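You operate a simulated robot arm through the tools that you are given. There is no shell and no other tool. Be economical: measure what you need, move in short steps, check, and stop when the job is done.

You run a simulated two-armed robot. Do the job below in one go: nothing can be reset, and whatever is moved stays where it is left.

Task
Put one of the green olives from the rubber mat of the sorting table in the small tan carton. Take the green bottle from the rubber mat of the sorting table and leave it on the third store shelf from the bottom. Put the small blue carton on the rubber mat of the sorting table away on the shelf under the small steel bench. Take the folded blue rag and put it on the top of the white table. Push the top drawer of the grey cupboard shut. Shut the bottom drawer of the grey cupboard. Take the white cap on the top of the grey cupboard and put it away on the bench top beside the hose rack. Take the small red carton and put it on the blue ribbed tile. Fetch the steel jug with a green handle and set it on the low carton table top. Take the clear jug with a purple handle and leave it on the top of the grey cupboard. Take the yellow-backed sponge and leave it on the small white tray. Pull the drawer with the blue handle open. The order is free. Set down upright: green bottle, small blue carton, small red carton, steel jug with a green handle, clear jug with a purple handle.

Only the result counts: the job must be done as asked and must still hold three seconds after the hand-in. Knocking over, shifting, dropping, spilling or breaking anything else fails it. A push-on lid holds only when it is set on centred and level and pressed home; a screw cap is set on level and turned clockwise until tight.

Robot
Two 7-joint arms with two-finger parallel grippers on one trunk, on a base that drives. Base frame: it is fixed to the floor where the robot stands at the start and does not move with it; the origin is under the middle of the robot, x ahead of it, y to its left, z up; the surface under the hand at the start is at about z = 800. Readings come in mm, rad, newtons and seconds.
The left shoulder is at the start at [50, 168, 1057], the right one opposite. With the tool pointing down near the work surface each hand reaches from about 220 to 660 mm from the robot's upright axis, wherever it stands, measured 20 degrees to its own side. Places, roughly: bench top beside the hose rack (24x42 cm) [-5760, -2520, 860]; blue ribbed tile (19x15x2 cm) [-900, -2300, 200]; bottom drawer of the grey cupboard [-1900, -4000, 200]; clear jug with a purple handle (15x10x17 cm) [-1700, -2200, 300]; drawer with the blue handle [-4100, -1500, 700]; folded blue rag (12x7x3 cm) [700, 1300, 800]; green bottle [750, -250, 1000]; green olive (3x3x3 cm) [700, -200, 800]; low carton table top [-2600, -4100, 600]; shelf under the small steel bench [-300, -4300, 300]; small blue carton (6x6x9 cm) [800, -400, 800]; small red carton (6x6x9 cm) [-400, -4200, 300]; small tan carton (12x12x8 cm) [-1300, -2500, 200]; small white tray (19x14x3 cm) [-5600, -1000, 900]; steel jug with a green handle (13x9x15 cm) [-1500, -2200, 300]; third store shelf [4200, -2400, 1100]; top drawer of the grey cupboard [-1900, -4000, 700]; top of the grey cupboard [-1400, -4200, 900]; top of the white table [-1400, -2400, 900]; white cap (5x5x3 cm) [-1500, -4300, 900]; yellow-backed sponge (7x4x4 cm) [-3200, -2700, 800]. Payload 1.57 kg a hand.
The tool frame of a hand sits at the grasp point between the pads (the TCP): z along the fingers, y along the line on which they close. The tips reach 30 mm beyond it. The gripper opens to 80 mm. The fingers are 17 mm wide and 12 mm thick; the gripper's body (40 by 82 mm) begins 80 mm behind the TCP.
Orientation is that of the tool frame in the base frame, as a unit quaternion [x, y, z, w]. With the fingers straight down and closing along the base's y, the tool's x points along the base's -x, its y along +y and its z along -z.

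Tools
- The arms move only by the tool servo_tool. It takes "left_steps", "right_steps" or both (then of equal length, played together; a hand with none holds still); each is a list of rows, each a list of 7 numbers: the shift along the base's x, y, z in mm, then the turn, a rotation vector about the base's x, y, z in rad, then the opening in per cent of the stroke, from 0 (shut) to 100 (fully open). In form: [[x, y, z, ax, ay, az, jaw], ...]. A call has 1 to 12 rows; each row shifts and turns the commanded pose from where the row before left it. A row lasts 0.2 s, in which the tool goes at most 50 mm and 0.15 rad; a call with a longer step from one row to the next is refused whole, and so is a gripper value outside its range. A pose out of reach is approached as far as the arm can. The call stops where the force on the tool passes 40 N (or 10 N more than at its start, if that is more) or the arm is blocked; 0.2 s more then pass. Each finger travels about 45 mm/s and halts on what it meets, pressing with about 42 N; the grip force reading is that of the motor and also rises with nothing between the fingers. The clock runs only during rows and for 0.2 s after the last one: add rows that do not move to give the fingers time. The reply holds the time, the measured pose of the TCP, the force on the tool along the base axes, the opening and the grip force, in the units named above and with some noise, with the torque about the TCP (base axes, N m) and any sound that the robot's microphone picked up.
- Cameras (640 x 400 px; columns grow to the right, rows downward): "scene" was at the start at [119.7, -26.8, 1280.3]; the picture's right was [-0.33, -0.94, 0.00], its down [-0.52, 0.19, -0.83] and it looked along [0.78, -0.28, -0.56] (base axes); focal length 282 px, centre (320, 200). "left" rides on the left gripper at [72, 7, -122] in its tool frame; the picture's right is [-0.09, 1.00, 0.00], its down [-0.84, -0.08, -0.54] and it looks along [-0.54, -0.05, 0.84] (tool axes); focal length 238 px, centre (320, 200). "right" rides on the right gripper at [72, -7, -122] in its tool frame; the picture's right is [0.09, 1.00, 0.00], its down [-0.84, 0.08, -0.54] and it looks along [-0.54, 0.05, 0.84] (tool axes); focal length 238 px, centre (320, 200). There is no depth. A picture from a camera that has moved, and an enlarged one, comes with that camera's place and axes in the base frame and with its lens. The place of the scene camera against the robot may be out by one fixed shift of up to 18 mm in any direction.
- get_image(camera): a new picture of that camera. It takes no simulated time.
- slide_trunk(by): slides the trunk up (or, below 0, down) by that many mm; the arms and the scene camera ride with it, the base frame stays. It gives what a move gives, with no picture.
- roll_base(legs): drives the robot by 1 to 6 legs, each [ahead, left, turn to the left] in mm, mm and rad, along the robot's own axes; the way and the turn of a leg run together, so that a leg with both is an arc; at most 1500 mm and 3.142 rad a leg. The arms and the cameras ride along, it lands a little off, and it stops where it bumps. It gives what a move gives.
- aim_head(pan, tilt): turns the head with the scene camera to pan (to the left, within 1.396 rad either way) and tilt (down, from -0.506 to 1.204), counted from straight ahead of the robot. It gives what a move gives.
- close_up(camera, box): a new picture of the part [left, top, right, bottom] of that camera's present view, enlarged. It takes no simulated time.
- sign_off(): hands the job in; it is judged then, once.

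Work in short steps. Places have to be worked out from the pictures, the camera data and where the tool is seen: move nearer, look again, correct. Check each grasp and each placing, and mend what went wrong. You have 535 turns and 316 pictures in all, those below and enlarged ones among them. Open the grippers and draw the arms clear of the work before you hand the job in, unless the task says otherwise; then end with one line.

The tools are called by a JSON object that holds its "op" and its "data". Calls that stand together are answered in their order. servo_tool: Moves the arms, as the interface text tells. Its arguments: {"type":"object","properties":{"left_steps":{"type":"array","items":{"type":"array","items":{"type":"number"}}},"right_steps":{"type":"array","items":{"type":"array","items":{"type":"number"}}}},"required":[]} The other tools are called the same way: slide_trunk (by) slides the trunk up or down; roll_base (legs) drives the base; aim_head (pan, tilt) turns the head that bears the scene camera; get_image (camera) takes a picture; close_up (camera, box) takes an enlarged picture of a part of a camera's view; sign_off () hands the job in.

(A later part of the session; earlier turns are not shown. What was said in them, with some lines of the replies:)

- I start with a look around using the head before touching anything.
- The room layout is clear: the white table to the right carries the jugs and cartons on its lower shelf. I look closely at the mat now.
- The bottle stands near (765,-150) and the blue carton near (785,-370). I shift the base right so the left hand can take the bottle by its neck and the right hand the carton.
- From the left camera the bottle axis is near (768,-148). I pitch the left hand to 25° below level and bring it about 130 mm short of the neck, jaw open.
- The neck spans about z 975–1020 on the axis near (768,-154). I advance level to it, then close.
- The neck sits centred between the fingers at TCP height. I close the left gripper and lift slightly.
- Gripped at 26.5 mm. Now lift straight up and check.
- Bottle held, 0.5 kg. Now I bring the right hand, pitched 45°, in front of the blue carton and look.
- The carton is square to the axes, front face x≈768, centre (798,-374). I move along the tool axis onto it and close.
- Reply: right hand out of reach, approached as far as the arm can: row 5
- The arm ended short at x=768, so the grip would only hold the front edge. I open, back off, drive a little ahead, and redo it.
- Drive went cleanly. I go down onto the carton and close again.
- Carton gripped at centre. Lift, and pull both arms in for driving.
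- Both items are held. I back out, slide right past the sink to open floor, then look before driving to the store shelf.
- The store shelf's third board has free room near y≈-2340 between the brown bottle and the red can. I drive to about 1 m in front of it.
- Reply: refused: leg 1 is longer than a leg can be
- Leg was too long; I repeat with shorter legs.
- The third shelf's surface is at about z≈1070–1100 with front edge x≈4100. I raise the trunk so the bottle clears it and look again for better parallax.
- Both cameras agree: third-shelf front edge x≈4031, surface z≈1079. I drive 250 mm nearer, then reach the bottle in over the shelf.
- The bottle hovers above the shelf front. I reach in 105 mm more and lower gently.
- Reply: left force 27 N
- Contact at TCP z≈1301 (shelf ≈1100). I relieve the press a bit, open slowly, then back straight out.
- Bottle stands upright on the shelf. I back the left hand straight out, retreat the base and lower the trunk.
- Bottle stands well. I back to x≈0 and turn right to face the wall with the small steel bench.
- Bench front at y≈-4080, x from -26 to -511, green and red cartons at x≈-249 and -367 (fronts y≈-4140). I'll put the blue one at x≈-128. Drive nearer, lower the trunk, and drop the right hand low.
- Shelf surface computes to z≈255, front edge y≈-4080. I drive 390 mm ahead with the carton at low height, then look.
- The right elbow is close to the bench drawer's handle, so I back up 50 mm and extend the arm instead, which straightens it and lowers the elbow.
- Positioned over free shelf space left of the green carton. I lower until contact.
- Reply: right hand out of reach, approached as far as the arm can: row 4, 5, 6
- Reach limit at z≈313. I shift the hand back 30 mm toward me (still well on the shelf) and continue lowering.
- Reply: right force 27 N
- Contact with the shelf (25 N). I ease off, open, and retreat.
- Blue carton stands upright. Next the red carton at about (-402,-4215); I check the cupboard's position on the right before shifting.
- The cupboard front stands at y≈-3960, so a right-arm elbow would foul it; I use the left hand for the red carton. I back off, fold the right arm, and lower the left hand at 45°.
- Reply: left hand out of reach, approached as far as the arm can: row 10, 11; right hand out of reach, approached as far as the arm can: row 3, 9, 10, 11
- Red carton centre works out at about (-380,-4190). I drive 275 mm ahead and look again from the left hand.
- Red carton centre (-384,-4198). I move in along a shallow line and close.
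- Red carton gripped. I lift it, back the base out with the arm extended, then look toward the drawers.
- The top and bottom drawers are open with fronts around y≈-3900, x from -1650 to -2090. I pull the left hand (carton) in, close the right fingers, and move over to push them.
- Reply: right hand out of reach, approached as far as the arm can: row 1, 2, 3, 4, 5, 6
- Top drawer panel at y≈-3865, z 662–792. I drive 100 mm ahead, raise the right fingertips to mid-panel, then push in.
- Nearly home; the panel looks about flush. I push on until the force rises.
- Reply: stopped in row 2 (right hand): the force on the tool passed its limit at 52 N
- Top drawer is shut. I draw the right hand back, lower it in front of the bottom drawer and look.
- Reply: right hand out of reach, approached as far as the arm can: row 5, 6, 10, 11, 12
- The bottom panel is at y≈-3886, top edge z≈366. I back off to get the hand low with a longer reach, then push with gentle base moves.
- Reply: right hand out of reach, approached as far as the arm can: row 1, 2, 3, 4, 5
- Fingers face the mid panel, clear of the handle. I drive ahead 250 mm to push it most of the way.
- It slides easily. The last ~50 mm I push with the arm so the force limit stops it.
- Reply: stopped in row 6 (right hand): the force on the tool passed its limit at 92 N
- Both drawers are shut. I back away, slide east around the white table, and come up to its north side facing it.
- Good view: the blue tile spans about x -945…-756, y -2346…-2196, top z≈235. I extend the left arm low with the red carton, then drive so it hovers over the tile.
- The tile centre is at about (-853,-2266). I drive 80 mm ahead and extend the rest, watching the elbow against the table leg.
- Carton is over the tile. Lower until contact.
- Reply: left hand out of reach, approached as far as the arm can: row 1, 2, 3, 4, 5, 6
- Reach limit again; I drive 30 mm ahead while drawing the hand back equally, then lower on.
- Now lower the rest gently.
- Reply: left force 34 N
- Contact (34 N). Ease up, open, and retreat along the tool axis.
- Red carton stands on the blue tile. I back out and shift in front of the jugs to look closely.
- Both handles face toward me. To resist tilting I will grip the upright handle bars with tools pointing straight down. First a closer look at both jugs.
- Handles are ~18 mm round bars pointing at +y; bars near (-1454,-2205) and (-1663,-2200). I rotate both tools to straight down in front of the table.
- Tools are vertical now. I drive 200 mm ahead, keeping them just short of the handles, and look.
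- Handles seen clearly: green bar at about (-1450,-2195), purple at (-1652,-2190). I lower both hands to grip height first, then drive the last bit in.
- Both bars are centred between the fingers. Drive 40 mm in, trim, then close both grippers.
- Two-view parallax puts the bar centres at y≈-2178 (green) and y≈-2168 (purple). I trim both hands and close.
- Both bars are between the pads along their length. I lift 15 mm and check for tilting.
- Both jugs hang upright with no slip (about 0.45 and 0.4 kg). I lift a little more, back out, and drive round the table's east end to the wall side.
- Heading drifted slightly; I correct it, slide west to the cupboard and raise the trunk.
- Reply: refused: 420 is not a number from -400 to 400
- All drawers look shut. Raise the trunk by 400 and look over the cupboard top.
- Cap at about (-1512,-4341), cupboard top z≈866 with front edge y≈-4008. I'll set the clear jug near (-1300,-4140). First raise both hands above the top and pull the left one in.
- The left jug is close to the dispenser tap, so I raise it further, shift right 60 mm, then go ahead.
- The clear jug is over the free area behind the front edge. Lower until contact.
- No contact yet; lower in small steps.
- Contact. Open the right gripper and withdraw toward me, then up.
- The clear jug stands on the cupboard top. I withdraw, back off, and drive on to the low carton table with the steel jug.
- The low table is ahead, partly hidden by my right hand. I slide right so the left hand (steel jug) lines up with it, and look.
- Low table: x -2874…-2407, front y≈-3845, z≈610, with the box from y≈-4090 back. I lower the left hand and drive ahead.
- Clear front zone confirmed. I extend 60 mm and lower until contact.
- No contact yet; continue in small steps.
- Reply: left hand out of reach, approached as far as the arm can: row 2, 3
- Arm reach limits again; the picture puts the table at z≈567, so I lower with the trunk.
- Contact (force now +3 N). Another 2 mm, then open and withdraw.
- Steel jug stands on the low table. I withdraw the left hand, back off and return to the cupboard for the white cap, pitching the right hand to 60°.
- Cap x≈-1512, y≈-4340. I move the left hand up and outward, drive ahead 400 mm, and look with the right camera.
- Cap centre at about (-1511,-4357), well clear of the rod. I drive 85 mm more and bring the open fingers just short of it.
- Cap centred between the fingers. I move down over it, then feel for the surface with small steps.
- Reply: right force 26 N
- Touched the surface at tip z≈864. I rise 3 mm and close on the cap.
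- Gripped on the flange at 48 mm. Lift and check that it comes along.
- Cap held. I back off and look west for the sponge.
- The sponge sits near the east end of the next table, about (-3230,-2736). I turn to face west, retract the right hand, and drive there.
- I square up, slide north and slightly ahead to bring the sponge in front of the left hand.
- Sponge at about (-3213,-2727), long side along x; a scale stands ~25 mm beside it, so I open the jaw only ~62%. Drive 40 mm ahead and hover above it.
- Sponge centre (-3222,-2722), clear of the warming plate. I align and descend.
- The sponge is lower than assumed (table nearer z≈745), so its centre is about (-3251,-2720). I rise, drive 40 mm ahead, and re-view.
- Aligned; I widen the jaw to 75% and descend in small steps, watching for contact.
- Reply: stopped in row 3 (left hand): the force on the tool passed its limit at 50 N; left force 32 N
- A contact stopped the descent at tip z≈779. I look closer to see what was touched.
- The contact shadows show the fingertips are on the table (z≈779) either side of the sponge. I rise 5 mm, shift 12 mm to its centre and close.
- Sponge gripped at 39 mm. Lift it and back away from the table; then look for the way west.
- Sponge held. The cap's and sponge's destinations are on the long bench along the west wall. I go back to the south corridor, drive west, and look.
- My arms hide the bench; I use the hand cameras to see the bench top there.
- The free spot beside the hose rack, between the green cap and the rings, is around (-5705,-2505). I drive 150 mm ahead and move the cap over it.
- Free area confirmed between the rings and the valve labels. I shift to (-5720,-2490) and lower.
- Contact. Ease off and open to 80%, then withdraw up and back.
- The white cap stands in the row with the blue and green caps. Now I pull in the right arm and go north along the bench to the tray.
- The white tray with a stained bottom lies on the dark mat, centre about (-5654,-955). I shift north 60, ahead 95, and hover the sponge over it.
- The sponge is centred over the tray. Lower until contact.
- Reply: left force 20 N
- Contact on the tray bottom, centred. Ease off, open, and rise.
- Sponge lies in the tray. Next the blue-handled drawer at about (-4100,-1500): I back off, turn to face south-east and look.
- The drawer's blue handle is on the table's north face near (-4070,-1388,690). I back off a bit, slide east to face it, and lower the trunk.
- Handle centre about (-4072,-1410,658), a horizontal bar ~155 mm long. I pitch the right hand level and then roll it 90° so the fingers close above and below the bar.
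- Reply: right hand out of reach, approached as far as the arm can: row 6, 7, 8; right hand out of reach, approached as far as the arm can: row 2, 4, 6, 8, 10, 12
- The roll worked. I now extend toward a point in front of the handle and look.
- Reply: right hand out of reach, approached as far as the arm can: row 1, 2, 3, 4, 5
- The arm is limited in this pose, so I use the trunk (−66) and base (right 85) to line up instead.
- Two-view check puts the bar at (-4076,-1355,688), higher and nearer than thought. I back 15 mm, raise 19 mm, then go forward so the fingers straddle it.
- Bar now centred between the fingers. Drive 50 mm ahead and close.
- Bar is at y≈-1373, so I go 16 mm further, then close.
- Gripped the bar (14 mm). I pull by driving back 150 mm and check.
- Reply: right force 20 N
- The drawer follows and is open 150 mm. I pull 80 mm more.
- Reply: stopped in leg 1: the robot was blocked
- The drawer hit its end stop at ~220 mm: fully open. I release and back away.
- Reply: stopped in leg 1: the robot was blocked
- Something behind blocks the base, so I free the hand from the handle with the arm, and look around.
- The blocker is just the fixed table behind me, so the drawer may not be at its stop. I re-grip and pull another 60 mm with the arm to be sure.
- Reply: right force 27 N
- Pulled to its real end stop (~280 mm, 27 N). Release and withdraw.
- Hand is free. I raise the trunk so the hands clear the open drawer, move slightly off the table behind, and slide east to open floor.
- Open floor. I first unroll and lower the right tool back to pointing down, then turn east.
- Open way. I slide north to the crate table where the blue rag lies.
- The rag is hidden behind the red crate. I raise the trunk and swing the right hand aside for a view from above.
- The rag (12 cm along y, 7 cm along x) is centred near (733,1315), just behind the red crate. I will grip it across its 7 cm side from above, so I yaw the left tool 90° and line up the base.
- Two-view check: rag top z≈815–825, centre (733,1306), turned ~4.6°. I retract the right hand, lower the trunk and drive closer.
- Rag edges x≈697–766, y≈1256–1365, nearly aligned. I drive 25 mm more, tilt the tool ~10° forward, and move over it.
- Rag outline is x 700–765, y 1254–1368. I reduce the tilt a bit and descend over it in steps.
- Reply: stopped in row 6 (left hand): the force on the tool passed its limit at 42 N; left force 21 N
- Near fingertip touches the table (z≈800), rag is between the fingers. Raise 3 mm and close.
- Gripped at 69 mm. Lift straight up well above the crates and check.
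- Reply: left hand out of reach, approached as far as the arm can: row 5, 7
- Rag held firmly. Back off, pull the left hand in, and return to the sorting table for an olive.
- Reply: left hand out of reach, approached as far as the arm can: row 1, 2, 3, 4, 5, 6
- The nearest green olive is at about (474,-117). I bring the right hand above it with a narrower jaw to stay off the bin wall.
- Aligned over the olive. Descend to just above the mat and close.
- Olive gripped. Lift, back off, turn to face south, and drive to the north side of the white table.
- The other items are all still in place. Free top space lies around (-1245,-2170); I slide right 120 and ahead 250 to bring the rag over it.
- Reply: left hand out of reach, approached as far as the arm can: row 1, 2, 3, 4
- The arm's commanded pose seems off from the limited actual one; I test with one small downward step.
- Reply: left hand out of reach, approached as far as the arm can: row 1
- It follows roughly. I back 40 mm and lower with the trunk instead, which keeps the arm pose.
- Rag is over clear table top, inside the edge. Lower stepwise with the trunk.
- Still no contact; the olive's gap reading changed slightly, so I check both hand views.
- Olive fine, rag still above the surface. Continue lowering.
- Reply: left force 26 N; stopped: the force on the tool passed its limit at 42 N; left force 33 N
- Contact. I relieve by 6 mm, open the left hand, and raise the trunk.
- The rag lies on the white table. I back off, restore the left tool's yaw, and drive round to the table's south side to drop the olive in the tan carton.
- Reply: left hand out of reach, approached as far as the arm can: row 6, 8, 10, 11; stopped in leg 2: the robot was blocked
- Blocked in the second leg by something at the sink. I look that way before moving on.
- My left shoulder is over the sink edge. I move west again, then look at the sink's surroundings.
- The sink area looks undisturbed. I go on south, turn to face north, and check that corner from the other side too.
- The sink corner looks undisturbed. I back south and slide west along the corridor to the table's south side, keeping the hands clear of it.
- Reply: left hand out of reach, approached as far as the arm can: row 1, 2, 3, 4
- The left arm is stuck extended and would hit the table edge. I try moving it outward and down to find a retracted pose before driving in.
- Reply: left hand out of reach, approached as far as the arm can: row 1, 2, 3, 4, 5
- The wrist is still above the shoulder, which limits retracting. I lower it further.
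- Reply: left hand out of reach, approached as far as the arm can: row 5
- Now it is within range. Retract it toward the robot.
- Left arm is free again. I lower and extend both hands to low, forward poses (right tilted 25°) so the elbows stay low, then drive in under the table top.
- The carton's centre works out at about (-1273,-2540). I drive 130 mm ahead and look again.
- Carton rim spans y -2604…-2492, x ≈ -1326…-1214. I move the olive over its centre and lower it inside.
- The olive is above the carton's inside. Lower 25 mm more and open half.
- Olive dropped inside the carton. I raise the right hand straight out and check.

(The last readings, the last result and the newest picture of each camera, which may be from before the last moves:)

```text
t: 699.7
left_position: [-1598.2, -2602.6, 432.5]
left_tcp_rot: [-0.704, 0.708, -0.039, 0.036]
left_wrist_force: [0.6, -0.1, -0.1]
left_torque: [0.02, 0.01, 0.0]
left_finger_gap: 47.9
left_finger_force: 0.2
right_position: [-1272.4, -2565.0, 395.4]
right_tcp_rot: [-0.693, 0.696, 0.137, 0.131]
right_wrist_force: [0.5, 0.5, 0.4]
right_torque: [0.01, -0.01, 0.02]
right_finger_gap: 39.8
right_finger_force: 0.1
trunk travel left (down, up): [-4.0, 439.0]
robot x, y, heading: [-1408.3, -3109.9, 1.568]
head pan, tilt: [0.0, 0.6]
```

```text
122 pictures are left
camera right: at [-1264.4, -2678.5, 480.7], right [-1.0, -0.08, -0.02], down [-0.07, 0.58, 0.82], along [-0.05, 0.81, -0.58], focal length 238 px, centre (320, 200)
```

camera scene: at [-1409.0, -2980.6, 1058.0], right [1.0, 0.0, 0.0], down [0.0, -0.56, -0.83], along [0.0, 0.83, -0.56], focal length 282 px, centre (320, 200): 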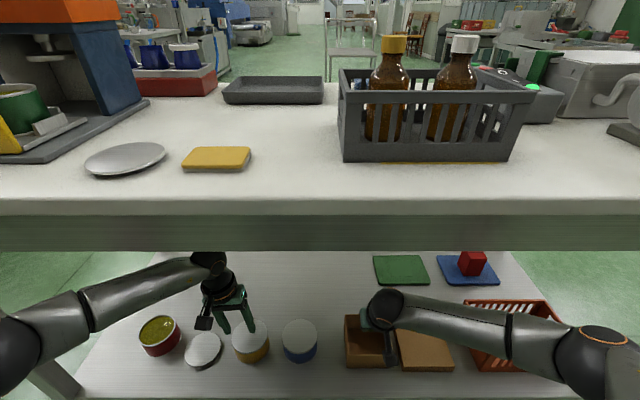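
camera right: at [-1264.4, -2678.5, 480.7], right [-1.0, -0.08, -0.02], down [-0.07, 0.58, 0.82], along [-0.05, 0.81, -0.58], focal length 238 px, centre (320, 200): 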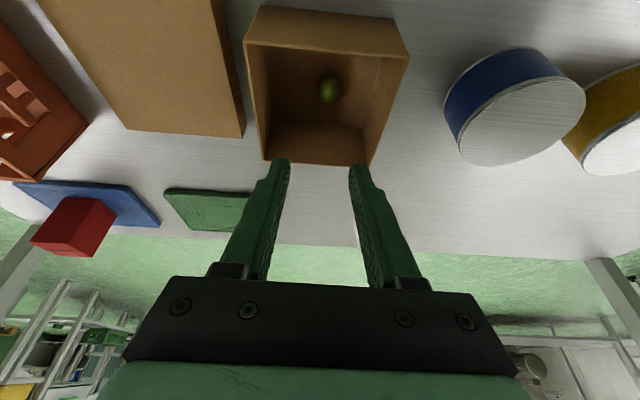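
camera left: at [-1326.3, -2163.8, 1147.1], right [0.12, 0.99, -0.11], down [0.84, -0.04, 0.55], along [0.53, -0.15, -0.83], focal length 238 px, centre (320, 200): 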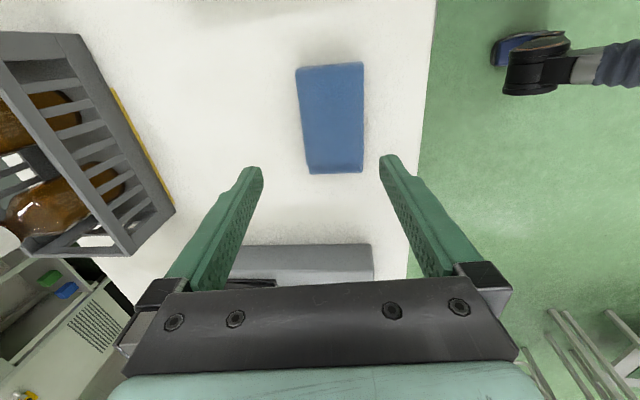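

The olive rests in the tan carton. I back out, open both grippers, and take a last look at the cupboard and low table.

{"op": "roll_base", "data": {"legs": [[-330, 0, 0], [0, 0, 1.571]]}}

{"op": "servo_tool", "data": {"right_steps": [[0, 0, 0, 0, 0, 0, 100], [0, 0, 0, 0, 0, 0, 100], [0, 0, 0, 0, 0, 0, 100]], "left_steps": [[0, 0, 0, 0, 0, 0, 100], [0, 0, 0, 0, 0, 0, 100], [0, 0, 0, 0, 0, 0, 100]]}}

{"op": "slide_trunk", "data": {"by": 330}}

{"op": "aim_head", "data": {"pan": 0.9, "tilt": 0.5}}

{"op": "get_image", "data": {"camera": "scene"}}

{"op": "aim_head", "data": {"pan": 1.39, "tilt": 0.6}}

{"op": "get_image", "data": {"camera": "scene"}}

```text
t: 705.7
left_position: [-1917.1, -3626.9, 433.2]
left_tcp_rot: [0.999, -0.007, 0.003, -0.053]
left_wrist_force: [0.4, 0.0, 0.5]
left_torque: [-0.01, -0.01, 0.0]
left_finger_gap: 48.0
left_finger_force: 0.0
right_position: [-1949.7, -3300.8, 393.8]
right_tcp_rot: [0.982, -0.007, -0.189, 0.003]
right_wrist_force: [0.3, 0.5, 0.0]
right_torque: [-0.01, -0.04, 0.01]
right_finger_gap: 40.1
right_finger_force: 0.1
trunk travel left (down, up): [-4.0, 439.0]
robot x, y, heading: [-1405.5, -3439.7, 3.13]
head pan, tilt: [0.0, 0.6]
```

```text
t: 706.5
left_position: [-1917.5, -3626.3, 432.6]
left_tcp_rot: [0.999, -0.007, 0.002, -0.053]
left_wrist_force: [0.2, -0.3, -0.4]
left_torque: [-0.02, -0.04, 0.0]
left_finger_gap: 80.0
left_finger_force: 0.1
right_position: [-1951.0, -3300.2, 394.0]
right_tcp_rot: [0.982, -0.007, -0.189, 0.004]
right_wrist_force: [-0.8, -0.2, 0.5]
right_torque: [0.01, -0.02, -0.01]
right_finger_gap: 80.1
right_finger_force: 0.1
trunk travel left (down, up): [-4.0, 439.0]
robot x, y, heading: [-1406.7, -3437.3, 3.13]
head pan, tilt: [0.0, 0.6]
```

```text
t: 709.7
left_position: [-1917.1, -3626.4, 762.7]
left_tcp_rot: [0.999, -0.007, 0.002, -0.052]
left_wrist_force: [-0.3, 0.1, 0.9]
left_torque: [0.01, 0.01, 0.0]
left_finger_gap: 79.9
left_finger_force: 0.0
right_position: [-1950.4, -3301.0, 724.5]
right_tcp_rot: [0.982, -0.007, -0.189, 0.004]
right_wrist_force: [-0.5, 1.6, 0.3]
right_torque: [0.0, 0.01, 0.0]
right_finger_gap: 79.7
right_finger_force: 0.0
trunk travel left (down, up): [-334.0, 109.0]
robot x, y, heading: [-1404.1, -3438.5, 3.133]
head pan, tilt: [0.0, 0.6]
```

```text
t: 710.9
left_position: [-1916.5, -3626.5, 763.1]
left_tcp_rot: [0.999, -0.006, 0.002, -0.052]
left_wrist_force: [-0.1, 0.3, -0.1]
left_torque: [0.02, 0.0, 0.0]
left_finger_gap: 80.1
left_finger_force: 0.1
right_position: [-1950.2, -3300.7, 725.4]
right_tcp_rot: [0.982, -0.007, -0.189, 0.004]
right_wrist_force: [-0.2, -0.1, 0.0]
right_torque: [-0.02, -0.01, -0.02]
right_finger_gap: 79.9
right_finger_force: 0.1
trunk travel left (down, up): [-334.0, 109.0]
robot x, y, heading: [-1404.1, -3440.6, 3.131]
head pan, tilt: [0.901, 0.499]
```

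```text
121 pictures are left
camera scene: at [-1507.0, -3506.6, 1397.1], right [-0.78, 0.63, 0.0], down [0.3, 0.37, -0.88], along [-0.55, -0.68, -0.48], focal length 282 px, centre (320, 200)
```

scene: 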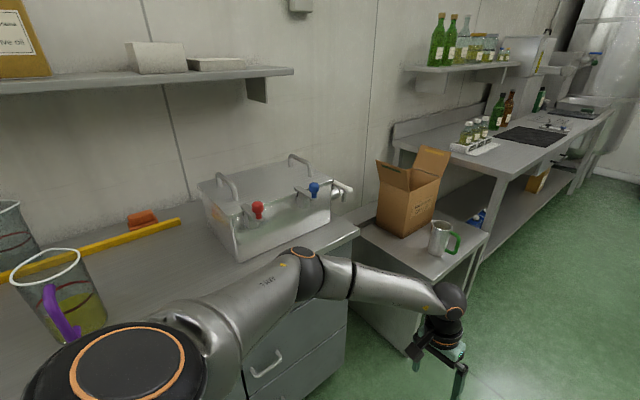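

```text
t: 711.9
left_position: [-1918.2, -3627.1, 762.2]
left_tcp_rot: [0.999, -0.008, 0.002, -0.053]
left_wrist_force: [-0.3, 0.1, -0.2]
left_torque: [-0.02, 0.02, 0.0]
left_finger_gap: 79.9
left_finger_force: 0.0
right_position: [-1950.1, -3301.1, 724.2]
right_tcp_rot: [0.982, -0.007, -0.189, 0.003]
right_wrist_force: [0.1, 0.5, 0.0]
right_torque: [0.04, 0.01, -0.01]
right_finger_gap: 79.9
right_finger_force: 0.1
trunk travel left (down, up): [-334.0, 109.0]
robot x, y, heading: [-1400.9, -3436.9, 3.135]
head pan, tilt: [1.389, 0.6]
```

```text
120 pictures are left
camera scene: at [-1466.6, -3522.6, 1388.0], right [-0.98, 0.19, 0.0], down [0.11, 0.55, -0.83], along [-0.16, -0.81, -0.56], focal length 282 px, centre (320, 200)
```

scene: 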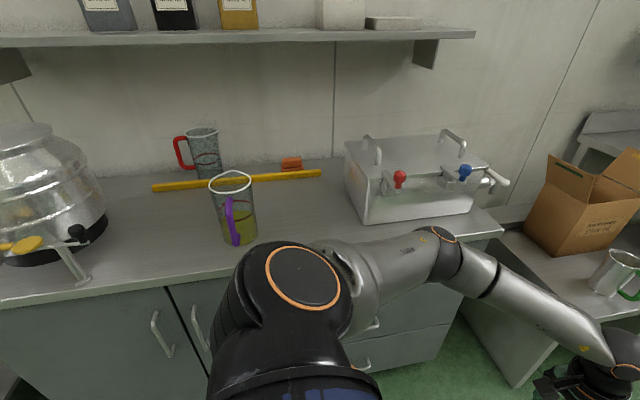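

Both jugs stand upright and the drawers are flush. I step slightly away from the cupboard and hand in.

{"op": "roll_base", "data": {"legs": [[0, -80, 0]]}}

{"op": "sign_off", "data": {}}

```text
t: 713.2
left_position: [-1917.0, -3548.1, 763.4]
left_tcp_rot: [0.999, -0.007, 0.002, -0.052]
left_wrist_force: [-0.6, -0.5, -0.3]
left_torque: [0.03, -0.01, 0.03]
left_finger_gap: 80.0
left_finger_force: 0.0
right_position: [-1949.0, -3221.3, 723.4]
right_tcp_rot: [0.982, -0.007, -0.188, 0.004]
right_wrist_force: [-0.3, -0.3, 0.3]
right_torque: [0.02, 0.02, -0.01]
right_finger_gap: 80.0
right_finger_force: 0.1
trunk travel left (down, up): [-334.0, 109.0]
robot x, y, heading: [-1401.8, -3353.6, 3.129]
head pan, tilt: [1.389, 0.6]
```

```text
The job is handed in.
```

All twelve tasks are done and handed in. The base bumped furniture twice, a table near the blue-handled drawer and the sink. Later pictures of the sink showed nothing moved; I did not check the table.
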